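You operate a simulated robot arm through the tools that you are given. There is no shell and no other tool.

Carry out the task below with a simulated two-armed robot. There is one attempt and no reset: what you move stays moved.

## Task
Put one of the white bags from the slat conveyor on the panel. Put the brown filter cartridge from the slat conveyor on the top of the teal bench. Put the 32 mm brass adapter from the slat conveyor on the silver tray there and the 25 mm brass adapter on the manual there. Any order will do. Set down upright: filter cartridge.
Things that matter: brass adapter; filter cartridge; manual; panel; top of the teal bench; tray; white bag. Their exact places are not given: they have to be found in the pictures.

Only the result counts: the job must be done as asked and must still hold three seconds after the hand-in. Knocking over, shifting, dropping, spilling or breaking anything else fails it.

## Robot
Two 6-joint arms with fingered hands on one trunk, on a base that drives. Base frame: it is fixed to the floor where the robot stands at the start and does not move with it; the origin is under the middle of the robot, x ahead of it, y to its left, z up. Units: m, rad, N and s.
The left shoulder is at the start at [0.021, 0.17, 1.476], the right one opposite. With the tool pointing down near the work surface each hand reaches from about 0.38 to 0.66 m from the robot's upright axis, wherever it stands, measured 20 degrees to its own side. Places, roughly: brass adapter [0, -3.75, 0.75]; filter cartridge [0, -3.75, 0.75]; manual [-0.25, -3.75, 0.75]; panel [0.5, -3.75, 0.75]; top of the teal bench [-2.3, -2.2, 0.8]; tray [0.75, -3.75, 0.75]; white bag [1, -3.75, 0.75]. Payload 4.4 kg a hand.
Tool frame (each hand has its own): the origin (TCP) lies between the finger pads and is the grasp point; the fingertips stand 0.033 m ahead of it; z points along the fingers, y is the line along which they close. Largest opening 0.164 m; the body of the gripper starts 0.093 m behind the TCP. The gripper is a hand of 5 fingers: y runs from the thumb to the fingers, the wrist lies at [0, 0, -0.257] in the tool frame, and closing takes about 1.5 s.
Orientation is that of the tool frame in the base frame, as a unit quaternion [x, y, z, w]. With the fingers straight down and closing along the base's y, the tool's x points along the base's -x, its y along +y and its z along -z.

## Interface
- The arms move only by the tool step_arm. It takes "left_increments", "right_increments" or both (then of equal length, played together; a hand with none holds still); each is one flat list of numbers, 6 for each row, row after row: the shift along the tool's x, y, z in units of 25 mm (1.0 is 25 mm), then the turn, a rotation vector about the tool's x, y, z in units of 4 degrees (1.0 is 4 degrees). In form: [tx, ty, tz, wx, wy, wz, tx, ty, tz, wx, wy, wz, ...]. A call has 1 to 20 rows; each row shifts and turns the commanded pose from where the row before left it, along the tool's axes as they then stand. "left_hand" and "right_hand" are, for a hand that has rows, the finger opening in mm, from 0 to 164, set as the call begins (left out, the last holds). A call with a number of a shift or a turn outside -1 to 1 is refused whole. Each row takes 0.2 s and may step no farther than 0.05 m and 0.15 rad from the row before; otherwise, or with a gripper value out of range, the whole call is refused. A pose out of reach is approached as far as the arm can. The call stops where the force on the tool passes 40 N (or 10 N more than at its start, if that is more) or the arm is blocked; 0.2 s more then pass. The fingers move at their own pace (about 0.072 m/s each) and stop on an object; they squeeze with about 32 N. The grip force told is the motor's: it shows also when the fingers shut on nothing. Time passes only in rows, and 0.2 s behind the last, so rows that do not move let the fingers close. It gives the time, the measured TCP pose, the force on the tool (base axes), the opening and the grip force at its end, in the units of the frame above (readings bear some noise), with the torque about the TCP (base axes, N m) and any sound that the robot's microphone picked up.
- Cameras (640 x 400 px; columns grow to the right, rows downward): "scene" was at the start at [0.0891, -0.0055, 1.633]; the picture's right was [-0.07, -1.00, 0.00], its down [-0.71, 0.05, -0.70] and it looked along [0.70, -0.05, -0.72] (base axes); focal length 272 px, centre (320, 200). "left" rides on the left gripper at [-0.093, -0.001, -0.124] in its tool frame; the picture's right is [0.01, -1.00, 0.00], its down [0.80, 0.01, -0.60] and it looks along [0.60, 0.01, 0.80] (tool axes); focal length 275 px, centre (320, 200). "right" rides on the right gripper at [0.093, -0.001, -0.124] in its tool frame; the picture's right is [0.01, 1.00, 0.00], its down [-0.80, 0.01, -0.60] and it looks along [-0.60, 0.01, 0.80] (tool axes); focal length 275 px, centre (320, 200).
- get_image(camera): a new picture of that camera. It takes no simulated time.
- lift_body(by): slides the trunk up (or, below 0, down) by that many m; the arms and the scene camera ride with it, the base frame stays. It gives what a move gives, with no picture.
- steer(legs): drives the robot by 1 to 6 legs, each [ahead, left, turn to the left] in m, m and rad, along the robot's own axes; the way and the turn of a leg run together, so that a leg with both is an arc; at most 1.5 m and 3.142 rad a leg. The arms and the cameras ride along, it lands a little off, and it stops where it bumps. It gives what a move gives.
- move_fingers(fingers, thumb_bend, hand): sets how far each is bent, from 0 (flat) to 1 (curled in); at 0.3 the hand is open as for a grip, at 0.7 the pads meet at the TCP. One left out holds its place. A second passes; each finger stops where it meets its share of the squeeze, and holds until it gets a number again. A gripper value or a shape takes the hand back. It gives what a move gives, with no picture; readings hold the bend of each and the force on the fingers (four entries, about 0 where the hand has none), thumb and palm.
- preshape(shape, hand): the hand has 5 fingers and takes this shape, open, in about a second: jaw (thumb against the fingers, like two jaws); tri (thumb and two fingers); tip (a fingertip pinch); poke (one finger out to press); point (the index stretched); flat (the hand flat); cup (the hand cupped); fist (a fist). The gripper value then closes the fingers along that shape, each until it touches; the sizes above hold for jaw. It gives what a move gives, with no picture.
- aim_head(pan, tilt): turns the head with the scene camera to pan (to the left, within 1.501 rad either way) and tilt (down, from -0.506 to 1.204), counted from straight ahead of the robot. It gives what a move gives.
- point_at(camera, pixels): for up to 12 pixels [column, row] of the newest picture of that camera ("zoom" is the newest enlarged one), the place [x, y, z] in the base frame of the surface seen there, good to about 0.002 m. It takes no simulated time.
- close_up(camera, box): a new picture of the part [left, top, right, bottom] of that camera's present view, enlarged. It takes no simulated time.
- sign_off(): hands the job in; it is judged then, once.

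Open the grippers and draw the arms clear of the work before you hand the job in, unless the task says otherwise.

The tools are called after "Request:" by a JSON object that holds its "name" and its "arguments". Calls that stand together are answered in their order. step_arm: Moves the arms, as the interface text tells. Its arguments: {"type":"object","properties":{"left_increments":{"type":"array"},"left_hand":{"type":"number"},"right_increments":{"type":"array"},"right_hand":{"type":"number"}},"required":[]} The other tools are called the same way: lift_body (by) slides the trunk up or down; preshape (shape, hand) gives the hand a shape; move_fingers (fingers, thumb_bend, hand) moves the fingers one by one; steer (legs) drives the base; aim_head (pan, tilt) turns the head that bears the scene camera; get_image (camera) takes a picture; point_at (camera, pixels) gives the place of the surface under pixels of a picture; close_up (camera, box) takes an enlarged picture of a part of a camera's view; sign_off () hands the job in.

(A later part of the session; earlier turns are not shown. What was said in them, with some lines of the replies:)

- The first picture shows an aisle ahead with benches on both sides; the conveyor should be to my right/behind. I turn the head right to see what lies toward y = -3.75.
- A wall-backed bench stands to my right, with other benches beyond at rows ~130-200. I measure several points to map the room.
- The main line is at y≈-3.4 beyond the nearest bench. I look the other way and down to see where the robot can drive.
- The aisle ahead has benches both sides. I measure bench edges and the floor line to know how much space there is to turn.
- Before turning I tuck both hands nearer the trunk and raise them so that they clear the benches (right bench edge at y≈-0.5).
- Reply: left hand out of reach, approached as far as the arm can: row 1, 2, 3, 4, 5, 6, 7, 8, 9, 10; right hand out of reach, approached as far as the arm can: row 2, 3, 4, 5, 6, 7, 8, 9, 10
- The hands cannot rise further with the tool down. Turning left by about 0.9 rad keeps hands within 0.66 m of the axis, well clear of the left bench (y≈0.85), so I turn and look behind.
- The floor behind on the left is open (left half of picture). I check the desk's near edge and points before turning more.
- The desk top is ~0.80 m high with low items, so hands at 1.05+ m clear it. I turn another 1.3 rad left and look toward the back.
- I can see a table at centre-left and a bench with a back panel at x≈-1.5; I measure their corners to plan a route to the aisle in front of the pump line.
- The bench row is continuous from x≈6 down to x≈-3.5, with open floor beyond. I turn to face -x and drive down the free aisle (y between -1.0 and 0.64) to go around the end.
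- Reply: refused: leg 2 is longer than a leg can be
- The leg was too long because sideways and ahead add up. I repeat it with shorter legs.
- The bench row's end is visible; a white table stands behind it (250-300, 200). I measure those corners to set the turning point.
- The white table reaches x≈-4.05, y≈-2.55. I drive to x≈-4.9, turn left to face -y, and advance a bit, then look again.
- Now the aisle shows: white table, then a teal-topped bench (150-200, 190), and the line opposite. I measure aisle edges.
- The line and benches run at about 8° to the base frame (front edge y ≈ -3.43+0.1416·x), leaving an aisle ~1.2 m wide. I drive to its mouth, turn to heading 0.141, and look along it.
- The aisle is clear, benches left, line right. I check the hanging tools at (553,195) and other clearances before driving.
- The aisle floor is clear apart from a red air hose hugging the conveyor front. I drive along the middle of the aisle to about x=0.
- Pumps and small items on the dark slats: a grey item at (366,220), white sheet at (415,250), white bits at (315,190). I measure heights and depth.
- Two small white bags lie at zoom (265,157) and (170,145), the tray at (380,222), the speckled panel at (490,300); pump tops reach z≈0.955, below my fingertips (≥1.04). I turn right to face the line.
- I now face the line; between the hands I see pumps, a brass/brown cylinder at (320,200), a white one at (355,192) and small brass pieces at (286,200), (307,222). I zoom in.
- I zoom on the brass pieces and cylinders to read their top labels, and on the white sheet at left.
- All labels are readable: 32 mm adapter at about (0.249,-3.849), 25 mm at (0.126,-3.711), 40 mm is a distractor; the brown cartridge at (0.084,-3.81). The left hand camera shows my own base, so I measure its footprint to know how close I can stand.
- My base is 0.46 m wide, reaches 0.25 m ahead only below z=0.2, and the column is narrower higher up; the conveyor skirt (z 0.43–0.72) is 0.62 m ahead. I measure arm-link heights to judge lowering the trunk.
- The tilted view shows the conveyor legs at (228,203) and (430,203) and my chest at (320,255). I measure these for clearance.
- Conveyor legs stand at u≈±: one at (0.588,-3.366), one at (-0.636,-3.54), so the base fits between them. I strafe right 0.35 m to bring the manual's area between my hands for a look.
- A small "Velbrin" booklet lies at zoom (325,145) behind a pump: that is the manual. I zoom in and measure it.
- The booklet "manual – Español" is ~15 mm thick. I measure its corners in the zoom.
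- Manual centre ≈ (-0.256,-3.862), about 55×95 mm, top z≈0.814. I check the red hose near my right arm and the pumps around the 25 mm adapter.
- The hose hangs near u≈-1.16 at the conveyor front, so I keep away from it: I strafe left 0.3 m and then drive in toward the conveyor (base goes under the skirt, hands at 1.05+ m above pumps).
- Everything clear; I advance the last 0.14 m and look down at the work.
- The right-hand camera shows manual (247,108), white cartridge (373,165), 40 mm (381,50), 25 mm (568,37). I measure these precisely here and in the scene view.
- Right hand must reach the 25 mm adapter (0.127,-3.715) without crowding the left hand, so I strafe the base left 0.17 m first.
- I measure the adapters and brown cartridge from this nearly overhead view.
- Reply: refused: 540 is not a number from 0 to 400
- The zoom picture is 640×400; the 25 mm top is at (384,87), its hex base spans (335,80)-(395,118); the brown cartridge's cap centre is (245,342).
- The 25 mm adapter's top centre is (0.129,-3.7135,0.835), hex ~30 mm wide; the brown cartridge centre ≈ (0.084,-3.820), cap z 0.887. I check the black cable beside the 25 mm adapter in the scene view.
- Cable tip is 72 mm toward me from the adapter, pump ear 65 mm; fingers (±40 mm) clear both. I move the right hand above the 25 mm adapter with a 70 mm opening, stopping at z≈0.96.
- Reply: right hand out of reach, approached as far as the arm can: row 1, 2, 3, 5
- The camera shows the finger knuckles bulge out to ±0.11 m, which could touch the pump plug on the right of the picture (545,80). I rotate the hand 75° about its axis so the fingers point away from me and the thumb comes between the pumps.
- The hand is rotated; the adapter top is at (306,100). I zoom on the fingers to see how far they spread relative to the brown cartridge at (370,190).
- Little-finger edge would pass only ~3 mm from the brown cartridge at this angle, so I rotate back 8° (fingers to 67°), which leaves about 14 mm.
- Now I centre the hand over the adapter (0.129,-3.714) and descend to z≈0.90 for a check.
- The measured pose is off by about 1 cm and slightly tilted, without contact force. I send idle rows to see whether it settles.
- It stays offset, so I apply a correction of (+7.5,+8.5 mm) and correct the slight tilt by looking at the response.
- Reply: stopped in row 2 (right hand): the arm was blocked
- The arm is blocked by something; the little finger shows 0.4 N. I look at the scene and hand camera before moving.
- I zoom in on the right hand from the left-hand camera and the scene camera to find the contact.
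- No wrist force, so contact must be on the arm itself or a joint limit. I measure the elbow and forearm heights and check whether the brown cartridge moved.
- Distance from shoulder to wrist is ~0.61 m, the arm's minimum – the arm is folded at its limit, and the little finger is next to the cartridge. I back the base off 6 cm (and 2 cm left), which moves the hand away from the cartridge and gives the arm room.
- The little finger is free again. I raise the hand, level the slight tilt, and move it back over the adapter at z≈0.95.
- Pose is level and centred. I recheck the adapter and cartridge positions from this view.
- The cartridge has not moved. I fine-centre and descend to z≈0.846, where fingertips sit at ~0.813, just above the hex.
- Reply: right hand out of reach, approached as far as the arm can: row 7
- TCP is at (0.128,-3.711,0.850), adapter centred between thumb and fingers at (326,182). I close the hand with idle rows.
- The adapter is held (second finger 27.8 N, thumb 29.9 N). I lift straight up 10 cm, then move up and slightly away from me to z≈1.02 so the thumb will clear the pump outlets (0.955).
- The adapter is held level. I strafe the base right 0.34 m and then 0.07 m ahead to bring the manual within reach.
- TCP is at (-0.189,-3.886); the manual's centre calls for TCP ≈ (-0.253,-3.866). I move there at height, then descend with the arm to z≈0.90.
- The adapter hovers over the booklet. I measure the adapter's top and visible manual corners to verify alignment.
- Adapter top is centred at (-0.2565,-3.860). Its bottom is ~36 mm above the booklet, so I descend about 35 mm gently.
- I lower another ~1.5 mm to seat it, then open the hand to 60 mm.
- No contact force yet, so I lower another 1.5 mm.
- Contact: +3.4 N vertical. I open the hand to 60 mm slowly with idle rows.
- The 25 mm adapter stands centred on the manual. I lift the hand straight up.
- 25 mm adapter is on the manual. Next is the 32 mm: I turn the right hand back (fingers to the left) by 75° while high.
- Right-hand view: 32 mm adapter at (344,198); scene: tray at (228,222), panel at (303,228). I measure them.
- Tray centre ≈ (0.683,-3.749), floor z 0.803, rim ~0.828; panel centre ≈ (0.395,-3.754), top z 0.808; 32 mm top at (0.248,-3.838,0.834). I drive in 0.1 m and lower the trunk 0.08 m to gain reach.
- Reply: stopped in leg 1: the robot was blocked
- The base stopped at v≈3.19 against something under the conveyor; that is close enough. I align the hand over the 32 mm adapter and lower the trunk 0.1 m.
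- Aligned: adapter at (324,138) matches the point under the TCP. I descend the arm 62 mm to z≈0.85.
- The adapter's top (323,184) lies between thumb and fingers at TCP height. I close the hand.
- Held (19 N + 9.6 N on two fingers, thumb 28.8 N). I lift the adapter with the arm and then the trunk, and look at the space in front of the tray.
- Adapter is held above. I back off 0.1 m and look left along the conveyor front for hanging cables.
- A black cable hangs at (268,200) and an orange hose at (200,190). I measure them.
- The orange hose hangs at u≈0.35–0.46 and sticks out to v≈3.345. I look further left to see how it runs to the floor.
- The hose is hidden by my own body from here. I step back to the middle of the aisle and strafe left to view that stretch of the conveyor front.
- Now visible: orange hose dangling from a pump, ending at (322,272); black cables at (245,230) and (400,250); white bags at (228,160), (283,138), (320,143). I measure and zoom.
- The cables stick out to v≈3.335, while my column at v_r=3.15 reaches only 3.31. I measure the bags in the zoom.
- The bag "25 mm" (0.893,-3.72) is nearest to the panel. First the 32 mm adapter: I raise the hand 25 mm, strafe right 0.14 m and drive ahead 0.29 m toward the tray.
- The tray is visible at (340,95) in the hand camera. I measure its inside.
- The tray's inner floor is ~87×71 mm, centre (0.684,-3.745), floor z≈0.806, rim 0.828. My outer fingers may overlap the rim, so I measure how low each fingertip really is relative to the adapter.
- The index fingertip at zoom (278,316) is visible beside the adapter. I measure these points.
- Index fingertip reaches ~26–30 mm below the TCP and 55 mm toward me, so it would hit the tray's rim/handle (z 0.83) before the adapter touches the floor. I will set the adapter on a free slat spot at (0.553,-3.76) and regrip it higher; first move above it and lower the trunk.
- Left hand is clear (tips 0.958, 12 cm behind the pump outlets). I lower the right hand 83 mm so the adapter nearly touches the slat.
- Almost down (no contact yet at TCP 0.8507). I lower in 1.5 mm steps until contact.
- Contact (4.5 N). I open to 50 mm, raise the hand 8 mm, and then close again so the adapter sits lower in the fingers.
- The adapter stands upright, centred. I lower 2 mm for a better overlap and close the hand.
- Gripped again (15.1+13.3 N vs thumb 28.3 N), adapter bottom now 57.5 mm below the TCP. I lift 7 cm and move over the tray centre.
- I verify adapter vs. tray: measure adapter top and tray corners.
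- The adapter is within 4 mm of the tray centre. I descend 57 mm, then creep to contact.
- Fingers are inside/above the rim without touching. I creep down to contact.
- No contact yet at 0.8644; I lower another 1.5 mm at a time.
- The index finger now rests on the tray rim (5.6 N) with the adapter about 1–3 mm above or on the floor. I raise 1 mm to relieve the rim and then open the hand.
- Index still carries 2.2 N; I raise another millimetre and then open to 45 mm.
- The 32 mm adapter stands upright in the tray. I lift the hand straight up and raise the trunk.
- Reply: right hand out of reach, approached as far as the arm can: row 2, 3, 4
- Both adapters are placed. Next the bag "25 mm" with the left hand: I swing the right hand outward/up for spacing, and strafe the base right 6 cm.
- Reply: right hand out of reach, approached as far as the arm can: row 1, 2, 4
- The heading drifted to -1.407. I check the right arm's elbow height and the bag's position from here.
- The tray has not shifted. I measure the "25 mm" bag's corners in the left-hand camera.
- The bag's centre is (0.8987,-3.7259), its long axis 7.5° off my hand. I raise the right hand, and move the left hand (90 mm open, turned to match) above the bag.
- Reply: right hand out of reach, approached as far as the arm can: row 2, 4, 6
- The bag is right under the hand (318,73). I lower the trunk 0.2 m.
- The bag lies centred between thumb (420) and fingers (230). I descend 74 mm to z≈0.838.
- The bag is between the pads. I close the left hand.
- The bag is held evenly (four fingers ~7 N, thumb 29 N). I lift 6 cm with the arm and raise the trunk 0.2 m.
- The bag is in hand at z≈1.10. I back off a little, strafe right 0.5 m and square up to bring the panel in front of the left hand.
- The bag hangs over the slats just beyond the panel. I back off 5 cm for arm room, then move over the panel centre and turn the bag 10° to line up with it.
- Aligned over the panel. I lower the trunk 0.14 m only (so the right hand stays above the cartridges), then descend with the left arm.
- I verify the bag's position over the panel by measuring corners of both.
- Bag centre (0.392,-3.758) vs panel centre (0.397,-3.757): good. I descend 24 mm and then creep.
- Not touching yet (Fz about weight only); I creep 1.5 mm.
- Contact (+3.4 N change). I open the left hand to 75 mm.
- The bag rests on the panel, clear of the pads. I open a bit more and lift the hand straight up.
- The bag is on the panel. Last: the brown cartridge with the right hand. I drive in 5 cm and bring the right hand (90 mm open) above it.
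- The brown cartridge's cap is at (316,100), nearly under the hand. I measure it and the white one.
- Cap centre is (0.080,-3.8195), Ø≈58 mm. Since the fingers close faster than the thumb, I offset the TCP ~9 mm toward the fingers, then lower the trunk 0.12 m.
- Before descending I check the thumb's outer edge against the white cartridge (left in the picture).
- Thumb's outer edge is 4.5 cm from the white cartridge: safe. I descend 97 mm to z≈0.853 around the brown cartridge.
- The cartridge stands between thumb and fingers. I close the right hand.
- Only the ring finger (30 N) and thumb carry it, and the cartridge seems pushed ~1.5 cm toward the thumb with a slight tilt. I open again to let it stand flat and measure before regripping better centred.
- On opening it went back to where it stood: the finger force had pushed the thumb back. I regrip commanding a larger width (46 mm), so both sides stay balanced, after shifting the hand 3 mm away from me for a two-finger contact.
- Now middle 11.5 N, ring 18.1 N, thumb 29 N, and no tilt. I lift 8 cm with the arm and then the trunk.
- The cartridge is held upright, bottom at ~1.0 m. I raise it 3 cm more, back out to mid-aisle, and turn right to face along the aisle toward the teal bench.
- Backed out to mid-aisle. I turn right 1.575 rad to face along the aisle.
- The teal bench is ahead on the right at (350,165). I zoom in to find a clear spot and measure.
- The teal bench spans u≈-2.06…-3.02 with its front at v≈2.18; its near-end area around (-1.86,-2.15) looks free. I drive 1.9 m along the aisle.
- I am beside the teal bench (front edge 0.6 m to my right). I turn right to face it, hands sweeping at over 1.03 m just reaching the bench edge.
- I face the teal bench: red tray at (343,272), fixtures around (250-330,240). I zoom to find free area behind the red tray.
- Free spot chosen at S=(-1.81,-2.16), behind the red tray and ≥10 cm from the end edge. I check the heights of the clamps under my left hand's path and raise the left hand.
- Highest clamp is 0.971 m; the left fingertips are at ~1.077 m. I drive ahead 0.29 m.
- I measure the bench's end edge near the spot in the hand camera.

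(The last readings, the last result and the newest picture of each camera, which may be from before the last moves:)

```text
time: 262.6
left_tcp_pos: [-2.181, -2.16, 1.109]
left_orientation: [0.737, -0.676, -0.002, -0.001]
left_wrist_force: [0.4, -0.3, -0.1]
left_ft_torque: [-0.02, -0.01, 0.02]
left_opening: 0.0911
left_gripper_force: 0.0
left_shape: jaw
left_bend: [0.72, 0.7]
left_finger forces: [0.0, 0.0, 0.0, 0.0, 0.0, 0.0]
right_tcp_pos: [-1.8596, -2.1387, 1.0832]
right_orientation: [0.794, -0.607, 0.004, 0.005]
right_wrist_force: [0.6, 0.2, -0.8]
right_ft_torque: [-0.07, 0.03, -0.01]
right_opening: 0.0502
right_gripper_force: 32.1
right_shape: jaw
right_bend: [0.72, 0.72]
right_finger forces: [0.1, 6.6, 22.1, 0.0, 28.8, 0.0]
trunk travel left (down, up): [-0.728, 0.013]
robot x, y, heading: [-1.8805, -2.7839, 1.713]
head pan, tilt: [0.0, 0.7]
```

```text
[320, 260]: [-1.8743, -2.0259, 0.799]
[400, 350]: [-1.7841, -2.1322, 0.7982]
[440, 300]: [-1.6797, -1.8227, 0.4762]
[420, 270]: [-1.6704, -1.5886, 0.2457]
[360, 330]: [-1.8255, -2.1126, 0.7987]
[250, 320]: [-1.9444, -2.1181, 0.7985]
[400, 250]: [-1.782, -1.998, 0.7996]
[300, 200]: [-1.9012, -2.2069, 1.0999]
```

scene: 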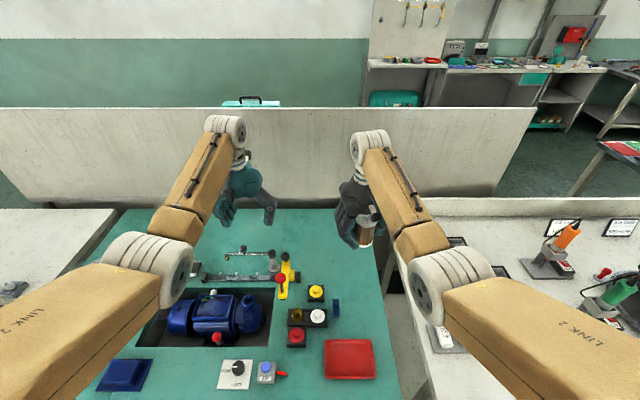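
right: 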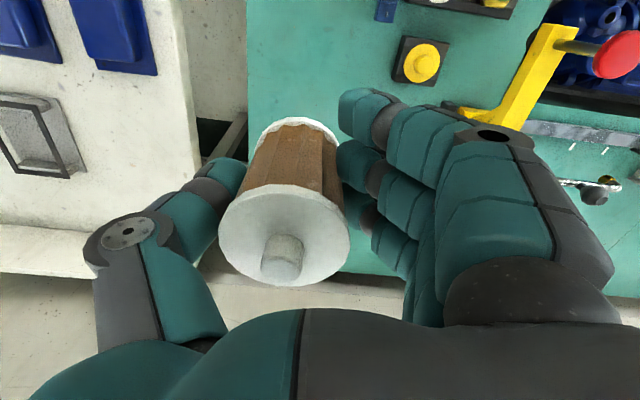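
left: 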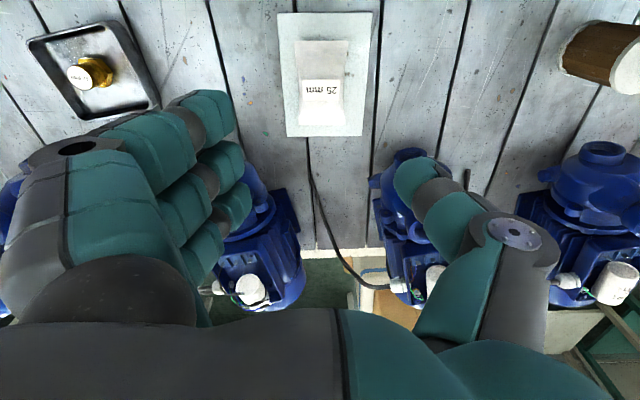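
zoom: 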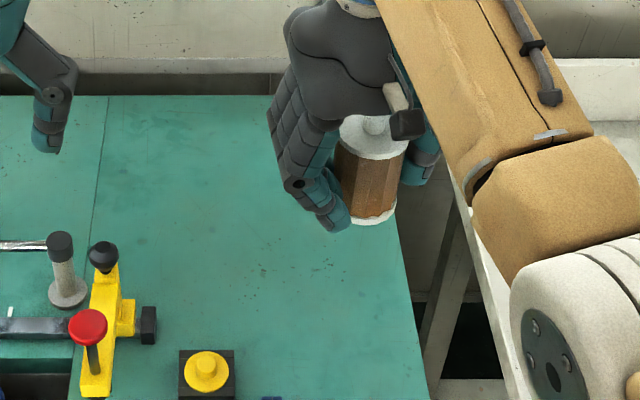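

Bench end edge passes x≈-1.77 at the spot, so I shift the target to S=(-1.865,-2.12), about 9 cm inside. I drive in 3 cm, align the hand, and lower the trunk 8 cm.

Request:
{"name": "steer", "arguments": {"legs": [[0.03, 0, 0]]}}

Request:
{"name": "step_arm", "arguments": {"right_increments": [0.215, 0.43, 0, 0, 0, 0, 0.215, 0.43, 0, 0, 0, 0, 0, 0, 0, 0, 0, 0]}}

Request:
{"name": "lift_body", "arguments": {"by": -0.08}}

Request:
{"name": "get_image", "arguments": {"camera": "right"}}

Request:
{"name": "get_image", "arguments": {"camera": "scene"}}

```text
time: 263.5
left_tcp_pos: [-2.185, -2.131, 1.1094]
left_orientation: [0.737, -0.676, -0.002, -0.001]
left_wrist_force: [1.2, 0.1, 1.2]
left_ft_torque: [-0.01, 0.0, -0.03]
left_opening: 0.0907
left_gripper_force: 0.0
left_shape: jaw
left_bend: [0.72, 0.7]
left_finger forces: [0.0, 0.0, 0.1, 0.0, 0.1, 0.0]
right_tcp_pos: [-1.8639, -2.1118, 1.0819]
right_orientation: [0.795, -0.607, 0.004, 0.004]
right_wrist_force: [-0.3, -1.2, -0.3]
right_ft_torque: [-0.01, 0.02, -0.01]
right_opening: 0.0505
right_gripper_force: 32.6
right_shape: jaw
right_bend: [0.72, 0.72]
right_finger forces: [0.1, 6.7, 22.1, 0.0, 28.7, 0.0]
trunk travel left (down, up): [-0.728, 0.013]
robot x, y, heading: [-1.8879, -2.7551, 1.71]
head pan, tilt: [0.0, 0.7]
```

```text
time: 264.3
left_tcp_pos: [-2.185, -2.1304, 1.1082]
left_orientation: [0.737, -0.676, -0.002, -0.001]
left_wrist_force: [-0.2, -0.1, -1.0]
left_ft_torque: [0.01, 0.01, 0.0]
left_opening: 0.0911
left_gripper_force: 0.0
left_shape: jaw
left_bend: [0.72, 0.7]
left_finger forces: [0.0, 0.0, 0.1, 0.0, 0.1, 0.0]
right_tcp_pos: [-1.8817, -2.1255, 1.083]
right_orientation: [0.794, -0.608, 0.004, 0.004]
right_wrist_force: [-0.2, -0.8, -1.0]
right_ft_torque: [0.04, 0.03, 0.0]
right_opening: 0.0503
right_gripper_force: 31.3
right_shape: jaw
right_bend: [0.72, 0.72]
right_finger forces: [0.1, 6.9, 22.2, 0.0, 28.8, 0.1]
trunk travel left (down, up): [-0.728, 0.013]
robot x, y, heading: [-1.8844, -2.7531, 1.706]
head pan, tilt: [0.0, 0.7]
```

```text
time: 265.4
left_tcp_pos: [-2.1842, -2.1298, 1.03]
left_orientation: [0.737, -0.676, -0.002, -0.002]
left_wrist_force: [0.6, 0.4, 0.3]
left_ft_torque: [0.02, -0.01, 0.01]
left_opening: 0.091
left_gripper_force: 0.0
left_shape: jaw
left_bend: [0.72, 0.7]
left_finger forces: [0.0, 0.0, 0.1, 0.0, 0.1, 0.0]
right_tcp_pos: [-1.881, -2.126, 1.0042]
right_orientation: [0.795, -0.607, 0.003, 0.004]
right_wrist_force: [0.0, -0.2, -0.9]
right_ft_torque: [0.01, 0.02, 0.01]
right_opening: 0.0507
right_gripper_force: 32.2
right_shape: jaw
right_bend: [0.72, 0.72]
right_finger forces: [0.0, 6.8, 22.2, 0.0, 28.8, 0.0]
trunk travel left (down, up): [-0.648, 0.093]
robot x, y, heading: [-1.8851, -2.7558, 1.709]
head pan, tilt: [0.0, 0.7]
```

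```text
taken
```

right: 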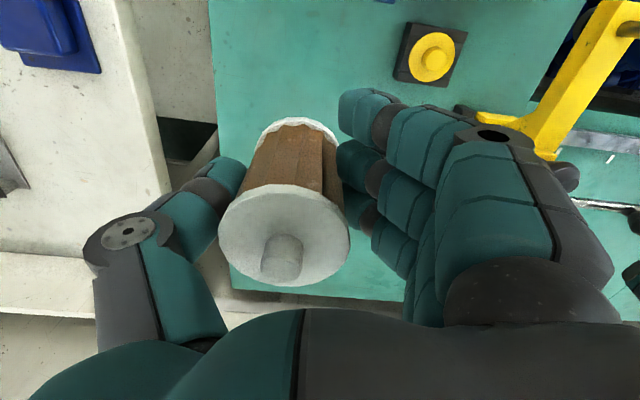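

```text
taken
```

scene: 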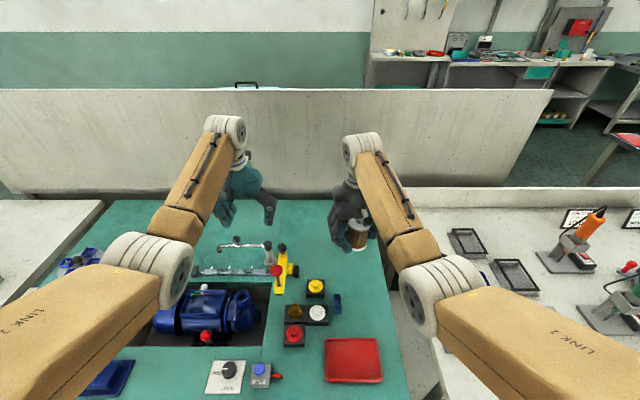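

The cartridge hovers over bare teal surface. I descend 13.5 cm, leaving about 1.5 cm.

Request:
{"name": "step_arm", "arguments": {"right_increments": [0, 0, 0.7, 0, 0, 0, 0, 0, 0.7, 0, 0, 0, 0, 0, 0.7, 0, 0, 0, 0, 0, 0.7, 0, 0, 0, 0, 0, 0.7, 0, 0, 0, 0, 0, 0.7, 0, 0, 0, 0, 0, 0.7, 0, 0, 0, 0, 0, 0.5, 0, 0, 0, 0, 0, 0, 0, 0, 0]}}

Request:
{"name": "get_image", "arguments": {"camera": "right"}}

Request:
{"name": "close_up", "arguments": {"camera": "scene", "box": [270, 160, 430, 290]}}

Request:
{"name": "get_image", "arguments": {"camera": "left"}}

```text
time: 267.4
left_tcp_pos: [-2.1844, -2.1296, 1.0274]
left_orientation: [0.737, -0.676, -0.001, -0.002]
left_wrist_force: [0.7, -0.1, 0.0]
left_ft_torque: [0.01, 0.01, -0.02]
left_opening: 0.0909
left_gripper_force: 0.1
left_shape: jaw
left_bend: [0.72, 0.7]
left_finger forces: [0.1, 0.0, 0.0, 0.0, 0.1, 0.0]
right_tcp_pos: [-1.882, -2.1281, 0.8689]
right_orientation: [0.794, -0.607, 0.004, 0.004]
right_wrist_force: [-0.5, 0.4, -1.1]
right_ft_torque: [0.01, -0.04, -0.01]
right_opening: 0.0507
right_gripper_force: 32.6
right_shape: jaw
right_bend: [0.72, 0.72]
right_finger forces: [0.0, 6.8, 22.4, 0.1, 28.7, 0.0]
trunk travel left (down, up): [-0.648, 0.093]
robot x, y, heading: [-1.8831, -2.7547, 1.713]
head pan, tilt: [0.0, 0.7]
```

```text
taken
```

right: 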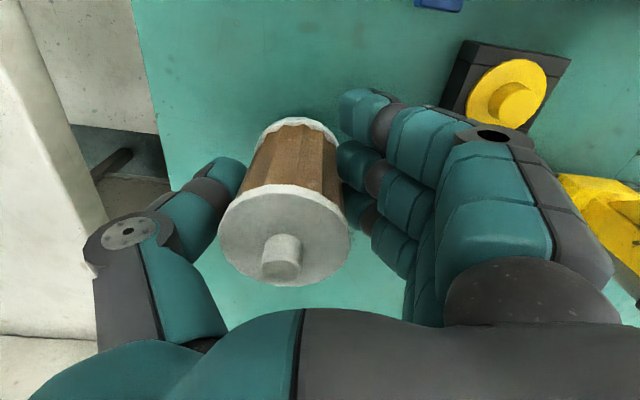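

```text
3.08 times, centred on (350, 225) of scene
```

zoom: 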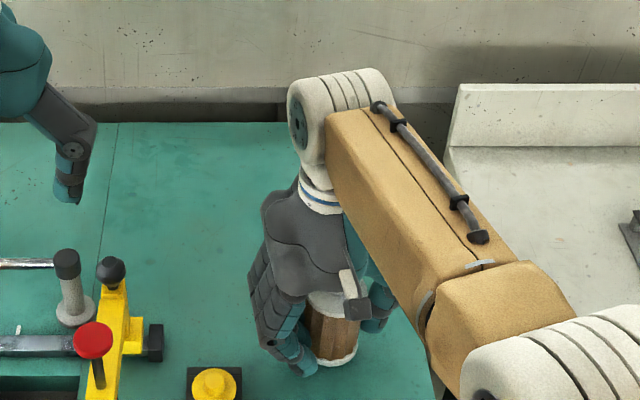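

```text
taken
```

left: 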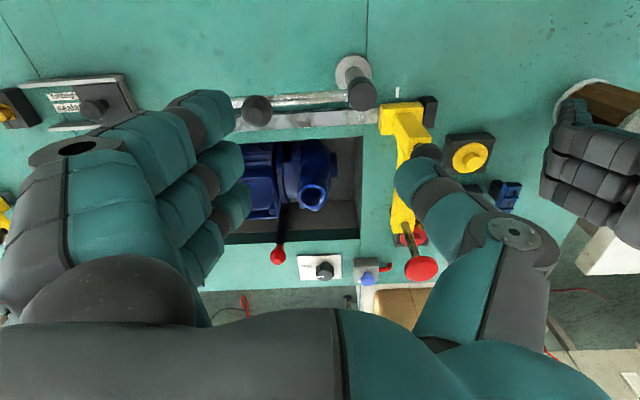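

About 15 mm remain. I creep down: 11 mm, then small steps until contact.

Request:
{"name": "step_arm", "arguments": {"right_increments": [0, 0, 0.24, 0, 0, 0, 0, 0, 0.2, 0, 0, 0, 0, 0, 0, 0, 0, 0]}}

Request:
{"name": "step_arm", "arguments": {"right_increments": [0, 0, 0.06, 0, 0, 0, 0, 0, 0, 0, 0, 0]}}

```text
time: 268.2
left_tcp_pos: [-2.1853, -2.13, 1.0293]
left_orientation: [0.737, -0.676, -0.001, -0.001]
left_wrist_force: [-0.3, 0.1, 0.1]
left_ft_torque: [-0.01, -0.03, -0.01]
left_opening: 0.091
left_gripper_force: 0.0
left_shape: jaw
left_bend: [0.72, 0.7]
left_finger forces: [0.0, 0.1, 0.0, 0.0, 0.1, 0.0]
right_tcp_pos: [-1.8817, -2.1268, 0.8585]
right_orientation: [0.794, -0.608, 0.003, 0.004]
right_wrist_force: [0.3, -0.1, -0.9]
right_ft_torque: [-0.02, 0.01, -0.01]
right_opening: 0.0504
right_gripper_force: 32.2
right_shape: jaw
right_bend: [0.72, 0.72]
right_finger forces: [0.0, 6.8, 22.4, 0.0, 28.7, 0.0]
trunk travel left (down, up): [-0.648, 0.093]
robot x, y, heading: [-1.8868, -2.755, 1.71]
head pan, tilt: [0.0, 0.7]
```

```text
time: 268.9
left_tcp_pos: [-2.1847, -2.1296, 1.0306]
left_orientation: [0.737, -0.676, -0.001, -0.002]
left_wrist_force: [0.6, 0.2, 0.2]
left_ft_torque: [-0.02, 0.04, -0.02]
left_opening: 0.091
left_gripper_force: 0.1
left_shape: jaw
left_bend: [0.72, 0.7]
left_finger forces: [0.0, 0.0, 0.0, 0.0, 0.0, 0.0]
right_tcp_pos: [-1.8824, -2.1279, 0.8574]
right_orientation: [0.794, -0.608, 0.004, 0.005]
right_wrist_force: [0.5, -0.4, 0.1]
right_ft_torque: [-0.03, 0.03, 0.02]
right_opening: 0.0507
right_gripper_force: 31.8
right_shape: jaw
right_bend: [0.72, 0.72]
right_finger forces: [0.0, 6.8, 22.5, 0.0, 28.6, 0.1]
trunk travel left (down, up): [-0.648, 0.093]
robot x, y, heading: [-1.8839, -2.7558, 1.707]
head pan, tilt: [0.0, 0.7]
```

Vertical force is just starting to change; I go another 1.5 mm.

Request:
{"name": "step_arm", "arguments": {"right_increments": [0, 0, 0.06, 0, 0, 0, 0, 0, 0, 0, 0, 0]}}

Request:
{"name": "close_up", "arguments": {"camera": "scene", "box": [310, 200, 390, 270]}}

```text
time: 269.4
left_tcp_pos: [-2.1852, -2.1305, 1.0288]
left_orientation: [0.737, -0.676, -0.001, -0.001]
left_wrist_force: [-0.6, 0.5, -0.3]
left_ft_torque: [0.01, -0.01, 0.0]
left_opening: 0.0908
left_gripper_force: 0.1
left_shape: jaw
left_bend: [0.72, 0.7]
left_finger forces: [0.1, 0.0, 0.0, 0.0, 0.0, 0.1]
right_tcp_pos: [-1.883, -2.1274, 0.8553]
right_orientation: [0.795, -0.607, 0.005, 0.004]
right_wrist_force: [0.2, 0.4, -1.6]
right_ft_torque: [0.02, -0.01, -0.01]
right_opening: 0.0505
right_gripper_force: 32.6
right_shape: jaw
right_bend: [0.72, 0.72]
right_finger forces: [0.0, 6.8, 22.4, 0.0, 28.7, 0.0]
trunk travel left (down, up): [-0.648, 0.093]
robot x, y, heading: [-1.8886, -2.755, 1.713]
head pan, tilt: [0.0, 0.7]
```

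```text
5.71 times, centred on (350, 235) of scene
```

zoom: 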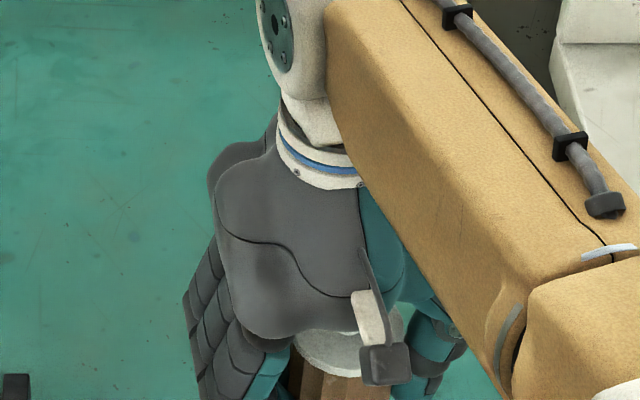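

Still hanging free (-1.6 N). I continue with small steps.

Request:
{"name": "step_arm", "arguments": {"right_increments": [0, 0, 0.06, 0, 0, 0, 0, 0, 0, 0, 0, 0]}}

Request:
{"name": "close_up", "arguments": {"camera": "scene", "box": [310, 230, 390, 290]}}

```text
time: 270.1
left_tcp_pos: [-2.1842, -2.1315, 1.0284]
left_orientation: [0.738, -0.675, -0.002, -0.001]
left_wrist_force: [-0.1, -0.4, 0.0]
left_ft_torque: [-0.02, 0.01, 0.0]
left_opening: 0.0911
left_gripper_force: 0.1
left_shape: jaw
left_bend: [0.72, 0.7]
left_finger forces: [0.0, 0.0, 0.1, 0.0, 0.0, 0.0]
right_tcp_pos: [-1.8817, -2.1281, 0.8537]
right_orientation: [0.795, -0.607, 0.003, 0.004]
right_wrist_force: [0.8, 1.7, -0.2]
right_ft_torque: [0.01, -0.05, 0.01]
right_opening: 0.0505
right_gripper_force: 31.8
right_shape: jaw
right_bend: [0.72, 0.72]
right_finger forces: [0.0, 6.6, 22.2, 0.0, 28.8, 0.0]
trunk travel left (down, up): [-0.648, 0.093]
robot x, y, heading: [-1.8865, -2.754, 1.707]
head pan, tilt: [0.0, 0.7]
```

```text
6.67 times, centred on (350, 260) of scene
```

zoom: 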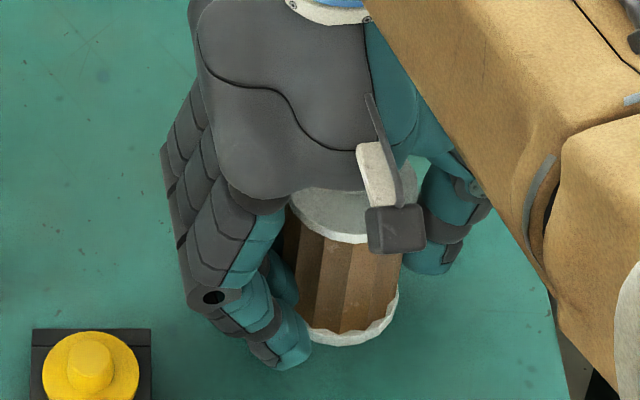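

Slight change in force; nearly touching. One more 1.5 mm step.

Request:
{"name": "step_arm", "arguments": {"right_increments": [0, 0, 0.06, 0, 0, 0, 0, 0, 0, 0, 0, 0]}}

```text
time: 270.6
left_tcp_pos: [-2.1845, -2.1322, 1.0303]
left_orientation: [0.737, -0.676, -0.001, -0.002]
left_wrist_force: [-0.9, 0.0, -0.4]
left_ft_torque: [-0.02, 0.0, -0.01]
left_opening: 0.0909
left_gripper_force: 0.1
left_shape: jaw
left_bend: [0.72, 0.7]
left_finger forces: [0.0, 0.0, 0.0, 0.1, 0.0, 0.0]
right_tcp_pos: [-1.8827, -2.129, 0.8524]
right_orientation: [0.795, -0.606, 0.002, 0.004]
right_wrist_force: [1.2, -1.8, 7.2]
right_ft_torque: [0.05, -0.4, -0.01]
right_opening: 0.05
right_gripper_force: 31.7
right_shape: jaw
right_bend: [0.72, 0.73]
right_finger forces: [0.0, 7.3, 23.4, 0.1, 30.6, 0.1]
trunk travel left (down, up): [-0.648, 0.093]
robot x, y, heading: [-1.8872, -2.7545, 1.714]
head pan, tilt: [0.0, 0.7]
```

Contact at 7.2 N. I ease up half a millimetre, then release gently in two stages (58 then 72 mm).

Request:
{"name": "step_arm", "arguments": {"right_increments": [0, 0, -0.03, 0, 0, 0, 0, 0, 0, 0, 0, 0]}}

Request:
{"name": "step_arm", "arguments": {"right_increments": [0, 0, 0, 0, 0, 0, 0, 0, 0, 0, 0, 0, 0, 0, 0, 0, 0, 0], "right_hand": 58}}

Request:
{"name": "get_image", "arguments": {"camera": "right"}}

```text
time: 271.2
left_tcp_pos: [-2.1843, -2.1318, 1.0308]
left_orientation: [0.738, -0.675, -0.002, -0.002]
left_wrist_force: [-0.2, 0.8, 0.2]
left_ft_torque: [-0.03, -0.02, 0.01]
left_opening: 0.0911
left_gripper_force: 0.1
left_shape: jaw
left_bend: [0.72, 0.7]
left_finger forces: [0.1, 0.1, 0.0, 0.1, 0.0, 0.1]
right_tcp_pos: [-1.8822, -2.1281, 0.853]
right_orientation: [0.795, -0.607, 0.003, 0.004]
right_wrist_force: [-0.1, 0.3, 7.7]
right_ft_torque: [0.12, -0.34, 0.01]
right_opening: 0.0501
right_gripper_force: 31.6
right_shape: jaw
right_bend: [0.72, 0.73]
right_finger forces: [0.0, 7.2, 24.1, 0.0, 30.5, 0.0]
trunk travel left (down, up): [-0.648, 0.093]
robot x, y, heading: [-1.8857, -2.7529, 1.708]
head pan, tilt: [0.0, 0.7]
```

```text
time: 272.1
left_tcp_pos: [-2.1855, -2.1295, 1.0294]
left_orientation: [0.737, -0.676, -0.002, -0.001]
left_wrist_force: [-0.6, 0.3, 0.4]
left_ft_torque: [0.03, -0.01, -0.02]
left_opening: 0.0911
left_gripper_force: 0.1
left_shape: jaw
left_bend: [0.72, 0.7]
left_finger forces: [0.1, 0.0, 0.1, 0.0, 0.1, 0.0]
right_tcp_pos: [-1.8808, -2.1285, 0.8522]
right_orientation: [0.794, -0.608, 0.004, 0.004]
right_wrist_force: [0.5, -1.3, 0.4]
right_ft_torque: [0.04, -0.01, 0.03]
right_opening: 0.0585
right_gripper_force: 0.0
right_shape: jaw
right_bend: [0.73, 0.75]
right_finger forces: [0.0, 0.0, 0.1, 0.1, 0.1, 0.1]
trunk travel left (down, up): [-0.648, 0.093]
robot x, y, heading: [-1.8875, -2.755, 1.709]
head pan, tilt: [0.0, 0.7]
```

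```text
taken
```

right: 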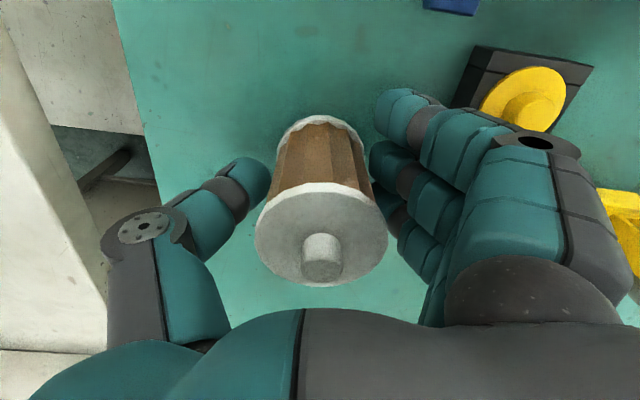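

The cartridge stands free (no finger forces). I open a little more to 76 mm before lifting.

Request:
{"name": "step_arm", "arguments": {"right_increments": [0, 0, 0, 0, 0, 0, 0, 0, 0, 0, 0, 0, 0, 0, 0, 0, 0, 0], "right_hand": 76}}

Request:
{"name": "get_image", "arguments": {"camera": "right"}}

Request:
{"name": "close_up", "arguments": {"camera": "scene", "box": [310, 220, 390, 290]}}

```text
time: 272.9
left_tcp_pos: [-2.1845, -2.1309, 1.0292]
left_orientation: [0.737, -0.675, -0.001, -0.002]
left_wrist_force: [0.1, -0.5, 0.1]
left_ft_torque: [0.02, -0.01, 0.03]
left_opening: 0.0911
left_gripper_force: 0.0
left_shape: jaw
left_bend: [0.72, 0.7]
left_finger forces: [0.0, 0.1, 0.1, 0.0, 0.0, 0.1]
right_tcp_pos: [-1.8835, -2.1282, 0.8531]
right_orientation: [0.794, -0.608, 0.004, 0.004]
right_wrist_force: [0.1, -0.5, -0.4]
right_ft_torque: [-0.03, 0.0, -0.02]
right_opening: 0.075
right_gripper_force: 0.0
right_shape: jaw
right_bend: [0.73, 0.74]
right_finger forces: [0.0, 0.0, 0.0, 0.0, 0.0, 0.0]
trunk travel left (down, up): [-0.648, 0.093]
robot x, y, heading: [-1.8843, -2.7581, 1.708]
head pan, tilt: [0.0, 0.7]
```

```text
taken
```

right: 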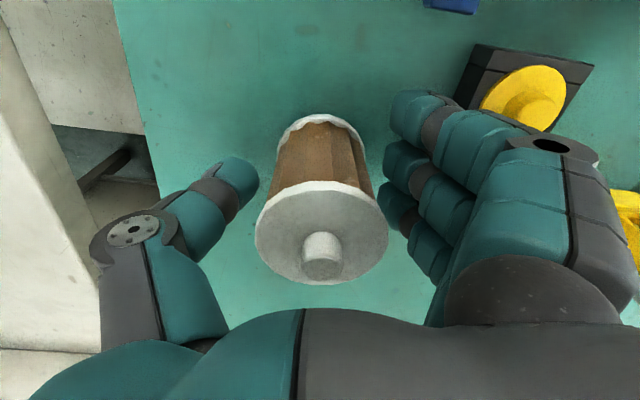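

```text
5.71 times, centred on (350, 255) of scene
```

zoom: 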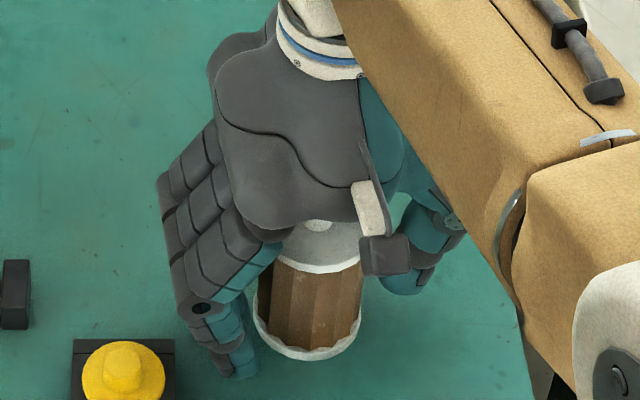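

The cartridge stands upright on the teal top. I raise the trunk 8 cm for a purely vertical withdrawal, then lift with the arm along the path it came down.

Request:
{"name": "lift_body", "arguments": {"by": 0.08}}

Request:
{"name": "step_arm", "arguments": {"right_increments": [0, 0, -0.6, 0, 0, 0, 0, 0, -0.7, 0, 0, 0, 0, 0, -0.7, 0, 0, 0, 0, 0, -0.7, 0, 0, 0, 0, 0, -0.7, 0, 0, 0]}}

Request:
{"name": "get_image", "arguments": {"camera": "right"}}

Request:
{"name": "get_image", "arguments": {"camera": "scene"}}

```text
time: 274.0
left_tcp_pos: [-2.186, -2.1315, 1.1096]
left_orientation: [0.737, -0.676, -0.002, -0.001]
left_wrist_force: [-0.4, 0.2, -0.6]
left_ft_torque: [-0.02, 0.0, 0.0]
left_opening: 0.0909
left_gripper_force: 0.1
left_shape: jaw
left_bend: [0.72, 0.7]
left_finger forces: [0.1, 0.0, 0.0, 0.0, 0.0, 0.0]
right_tcp_pos: [-1.8826, -2.1278, 0.9318]
right_orientation: [0.795, -0.607, 0.004, 0.004]
right_wrist_force: [-0.3, -0.1, -1.0]
right_ft_torque: [0.01, 0.0, 0.01]
right_opening: 0.0749
right_gripper_force: 0.1
right_shape: jaw
right_bend: [0.73, 0.74]
right_finger forces: [0.0, 0.0, 0.1, 0.1, 0.1, 0.1]
trunk travel left (down, up): [-0.728, 0.013]
robot x, y, heading: [-1.8862, -2.7574, 1.707]
head pan, tilt: [0.0, 0.7]
```

```text
time: 275.2
left_tcp_pos: [-2.185, -2.1315, 1.1096]
left_orientation: [0.737, -0.676, -0.001, -0.001]
left_wrist_force: [-0.5, -0.8, -0.1]
left_ft_torque: [0.03, 0.01, -0.02]
left_opening: 0.0909
left_gripper_force: 0.1
left_shape: jaw
left_bend: [0.72, 0.7]
left_finger forces: [0.0, 0.0, 0.0, 0.1, 0.0, 0.1]
right_tcp_pos: [-1.8834, -2.1282, 1.0172]
right_orientation: [0.795, -0.607, 0.003, 0.004]
right_wrist_force: [0.1, -0.5, 0.5]
right_ft_torque: [0.03, 0.02, 0.0]
right_opening: 0.0748
right_gripper_force: 0.1
right_shape: jaw
right_bend: [0.73, 0.74]
right_finger forces: [0.0, 0.0, 0.0, 0.0, 0.0, 0.0]
trunk travel left (down, up): [-0.728, 0.013]
robot x, y, heading: [-1.8877, -2.7544, 1.707]
head pan, tilt: [0.0, 0.7]
```

```text
taken
```

right: 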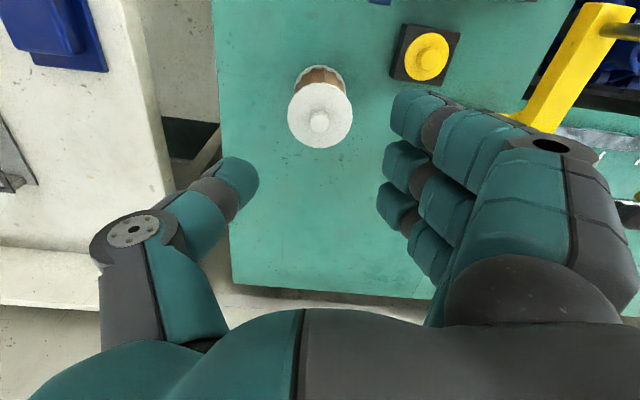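

```text
taken
```

scene: 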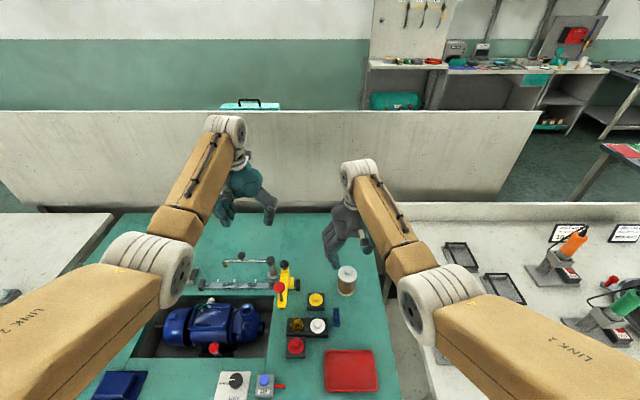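

The cartridge stands upright at (347,280) on the teal top. I raise the right hand a bit more and back away 0.3 m with both hands open.

Request:
{"name": "step_arm", "arguments": {"right_increments": [0, 0, -0.4, 0, 0, 0, 0, 0, -0.4, 0, 0, 0, 0, 0, -0.4, 0, 0, 0]}}

Request:
{"name": "steer", "arguments": {"legs": [[-0.32, 0, 0]]}}

Request:
{"name": "get_image", "arguments": {"camera": "scene"}}

Request:
{"name": "close_up", "arguments": {"camera": "scene", "box": [220, 130, 460, 290]}}

```text
time: 276.0
left_tcp_pos: [-2.1853, -2.1307, 1.1096]
left_orientation: [0.737, -0.676, -0.002, -0.002]
left_wrist_force: [-0.3, 0.2, 0.0]
left_ft_torque: [-0.01, -0.01, 0.01]
left_opening: 0.0909
left_gripper_force: 0.0
left_shape: jaw
left_bend: [0.72, 0.7]
left_finger forces: [0.0, 0.0, 0.0, 0.1, 0.1, 0.0]
right_tcp_pos: [-1.882, -2.1279, 1.0477]
right_orientation: [0.795, -0.607, 0.004, 0.004]
right_wrist_force: [0.3, 0.2, 0.2]
right_ft_torque: [-0.01, -0.01, 0.01]
right_opening: 0.0747
right_gripper_force: 0.0
right_shape: jaw
right_bend: [0.73, 0.74]
right_finger forces: [0.1, 0.0, 0.0, 0.0, 0.0, 0.0]
trunk travel left (down, up): [-0.728, 0.013]
robot x, y, heading: [-1.8874, -2.7522, 1.708]
head pan, tilt: [0.0, 0.7]
```

```text
time: 278.1
left_tcp_pos: [-2.1462, -2.4519, 1.1094]
left_orientation: [0.741, -0.671, -0.001, -0.002]
left_wrist_force: [0.1, 0.3, 0.0]
left_ft_torque: [-0.01, -0.01, 0.02]
left_opening: 0.091
left_gripper_force: 0.0
left_shape: jaw
left_bend: [0.72, 0.7]
left_finger forces: [0.0, 0.0, 0.0, 0.0, 0.1, 0.0]
right_tcp_pos: [-1.8427, -2.4444, 1.0473]
right_orientation: [0.798, -0.603, 0.004, 0.004]
right_wrist_force: [0.3, -0.2, -0.1]
right_ft_torque: [-0.01, 0.0, -0.01]
right_opening: 0.0749
right_gripper_force: 0.1
right_shape: jaw
right_bend: [0.73, 0.74]
right_finger forces: [0.0, 0.0, 0.0, 0.1, 0.0, 0.0]
trunk travel left (down, up): [-0.728, 0.013]
robot x, y, heading: [-1.8359, -3.0715, 1.722]
head pan, tilt: [0.0, 0.7]
```

```text
taken
```

scene: 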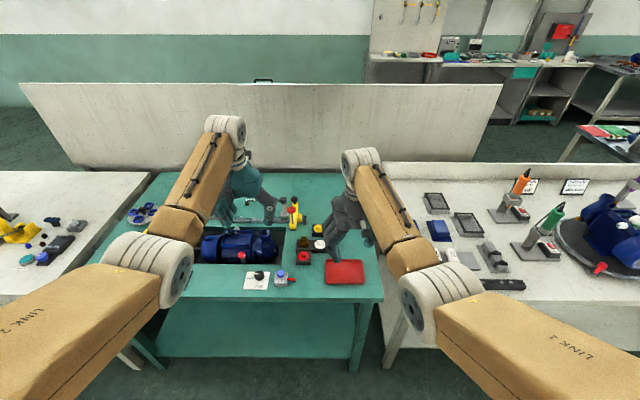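

```text
2.50 times, centred on (340, 210) of scene
```

zoom: 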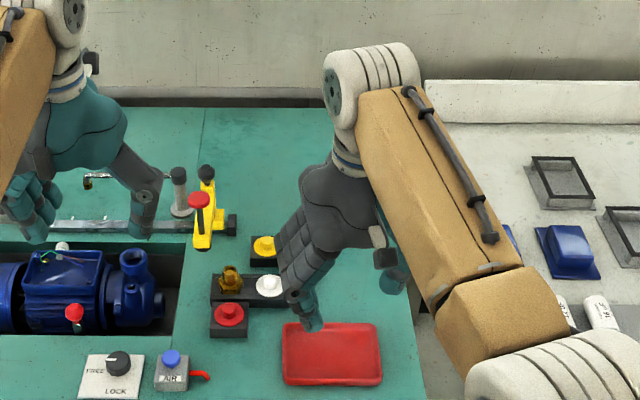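

The right hand hides the cartridge from the head camera; I look through the hand cameras.

Request:
{"name": "get_image", "arguments": {"camera": "right"}}

Request:
{"name": "aim_head", "arguments": {"pan": -0.25, "tilt": 0.5}}

Request:
{"name": "get_image", "arguments": {"camera": "scene"}}

```text
taken
```

right: 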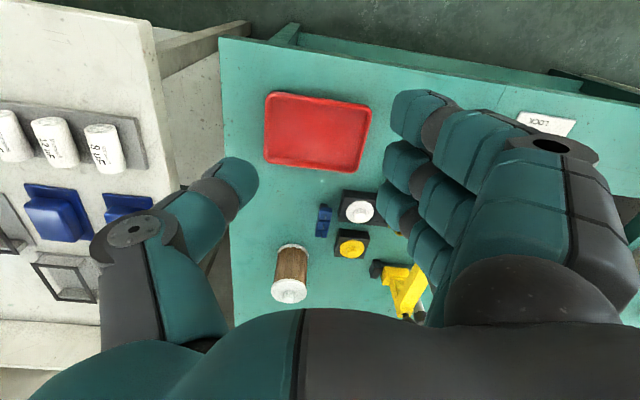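

```text
time: 278.9
left_tcp_pos: [-2.146, -2.4513, 1.1098]
left_orientation: [0.741, -0.671, -0.002, -0.001]
left_wrist_force: [0.7, 0.5, 0.1]
left_ft_torque: [-0.01, 0.0, -0.01]
left_opening: 0.0911
left_gripper_force: 0.2
left_shape: jaw
left_bend: [0.72, 0.7]
left_finger forces: [0.0, 0.0, 0.1, 0.0, 0.1, 0.0]
right_tcp_pos: [-1.8436, -2.4439, 1.0482]
right_orientation: [0.798, -0.602, 0.004, 0.004]
right_wrist_force: [-0.1, -0.4, -0.8]
right_ft_torque: [-0.03, -0.03, 0.0]
right_opening: 0.0749
right_gripper_force: 0.1
right_shape: jaw
right_bend: [0.73, 0.74]
right_finger forces: [0.0, 0.1, 0.1, 0.0, 0.0, 0.0]
trunk travel left (down, up): [-0.728, 0.013]
robot x, y, heading: [-1.8373, -3.0692, 1.723]
head pan, tilt: [-0.25, 0.499]
```

```text
taken
```

scene: 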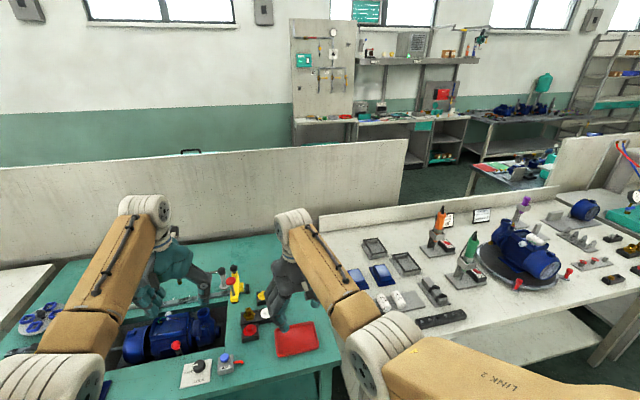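

The cartridge stands upright on the bench (right camera (290,272)). For a final check of the conveyor items I back off 0.1 m and turn right to look along the line.

Request:
{"name": "steer", "arguments": {"legs": [[-0.1, 0, 0], [0, 0, -0.8], [0, 0, -0.77]]}}

Request:
{"name": "aim_head", "arguments": {"pan": -0.5, "tilt": 0.35}}

Request:
{"name": "get_image", "arguments": {"camera": "scene"}}

```text
time: 284.2
left_tcp_pos: [-1.2034, -2.867, 1.1087]
left_orientation: [-0.047, 0.999, 0.0, 0.002]
left_wrist_force: [0.3, 0.1, -0.7]
left_ft_torque: [-0.01, -0.05, -0.01]
left_opening: 0.091
left_gripper_force: 0.0
left_shape: jaw
left_bend: [0.72, 0.7]
left_finger forces: [0.0, 0.1, 0.0, 0.0, 0.0, 0.0]
right_tcp_pos: [-1.1973, -3.1708, 1.0478]
right_orientation: [-0.136, 0.991, 0.0, -0.005]
right_wrist_force: [0.9, -0.2, 0.2]
right_ft_torque: [0.02, -0.02, -0.01]
right_opening: 0.075
right_gripper_force: 0.1
right_shape: jaw
right_bend: [0.73, 0.74]
right_finger forces: [0.0, 0.0, 0.1, 0.1, 0.1, 0.1]
trunk travel left (down, up): [-0.728, 0.013]
robot x, y, heading: [-1.8227, -3.1687, 0.145]
head pan, tilt: [-0.25, 0.499]
```

```text
time: 285.0
left_tcp_pos: [-1.2028, -2.8665, 1.1088]
left_orientation: [-0.047, 0.999, 0.0, 0.001]
left_wrist_force: [0.9, 0.7, 0.9]
left_ft_torque: [-0.02, 0.03, -0.01]
left_opening: 0.0909
left_gripper_force: 0.0
left_shape: jaw
left_bend: [0.72, 0.7]
left_finger forces: [0.0, 0.0, 0.1, 0.0, 0.0, 0.0]
right_tcp_pos: [-1.1972, -3.17, 1.0464]
right_orientation: [-0.135, 0.991, 0.0, -0.006]
right_wrist_force: [-0.8, -0.3, -0.3]
right_ft_torque: [0.02, 0.03, -0.01]
right_opening: 0.0751
right_gripper_force: 0.0
right_shape: jaw
right_bend: [0.73, 0.74]
right_finger forces: [0.0, 0.1, 0.0, 0.0, 0.1, 0.0]
trunk travel left (down, up): [-0.728, 0.013]
robot x, y, heading: [-1.8241, -3.168, 0.146]
head pan, tilt: [-0.499, 0.351]
```

```text
taken
```

scene: 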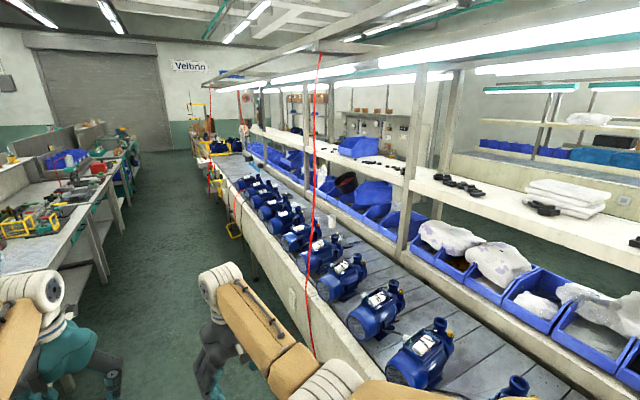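

I zoom on the stretch with the manual, cartridges, panel and tray.

Request:
{"name": "close_up", "arguments": {"camera": "scene", "box": [230, 160, 370, 260]}}

Request:
{"name": "close_up", "arguments": {"camera": "scene", "box": [290, 200, 370, 260]}}

```text
4.00 times, centred on (300, 210) of scene
```

zoom: 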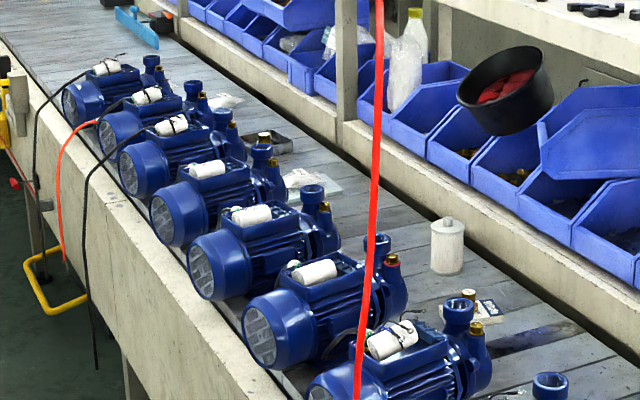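

```text
6.67 times, centred on (330, 230) of scene
```

zoom: 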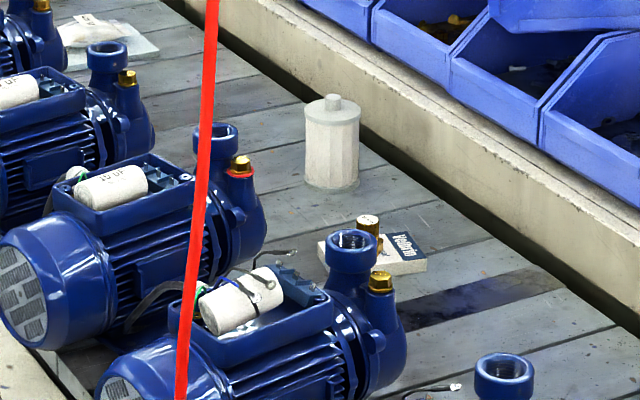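

Everything is in place: the 25 mm adapter is on the manual, the 32 mm adapter is upright in the tray, the bag is on the panel and the brown cartridge stands on the teal bench. The hands are open and clear, so I hand the job in.

Request:
{"name": "sign_off", "arguments": {}}

```text
The job is handed in.
```

I did all four placements and handed the job in; the verdict has not come back.

| Object | Where it is now |
|---|---|
| White bag (the one labelled "25 mm") | On the panel |
| Brown filter cartridge | Upright on the top of the teal bench |
| 32 mm brass adapter | Upright in the silver tray |
| 25 mm brass adapter | On the manual ("Velbrin manual – Español") |

Just before handing in, I looked at the cartridge with the hand camera and at the three conveyor placements with the head camera. All were where they should be. The 40 mm adapter, which I never touched, was hidden behind a pump in that last look.

These moments could matter for the judging:

- **Cartridge, first try:** The right arm jammed at its folded limit near the 25 mm adapter, and the little finger briefly touched something with 0.4 N, most likely the brown cartridge. The cartridge had not moved when I measured it afterwards.
- **32 mm adapter:** I set it down once on the slats to grip it higher up. When I released it in the tray, the index finger pressed on the tray rim with up to 5.6 N and the adapter dropped 1–3 mm. Measured afterwards, the tray had not shifted.
- **Base:** While driving in to reach the 32 mm adapter, the base bumped something under the conveyor and stopped. I saw nothing displaced.

Both hands were open and clear of the work at the end.
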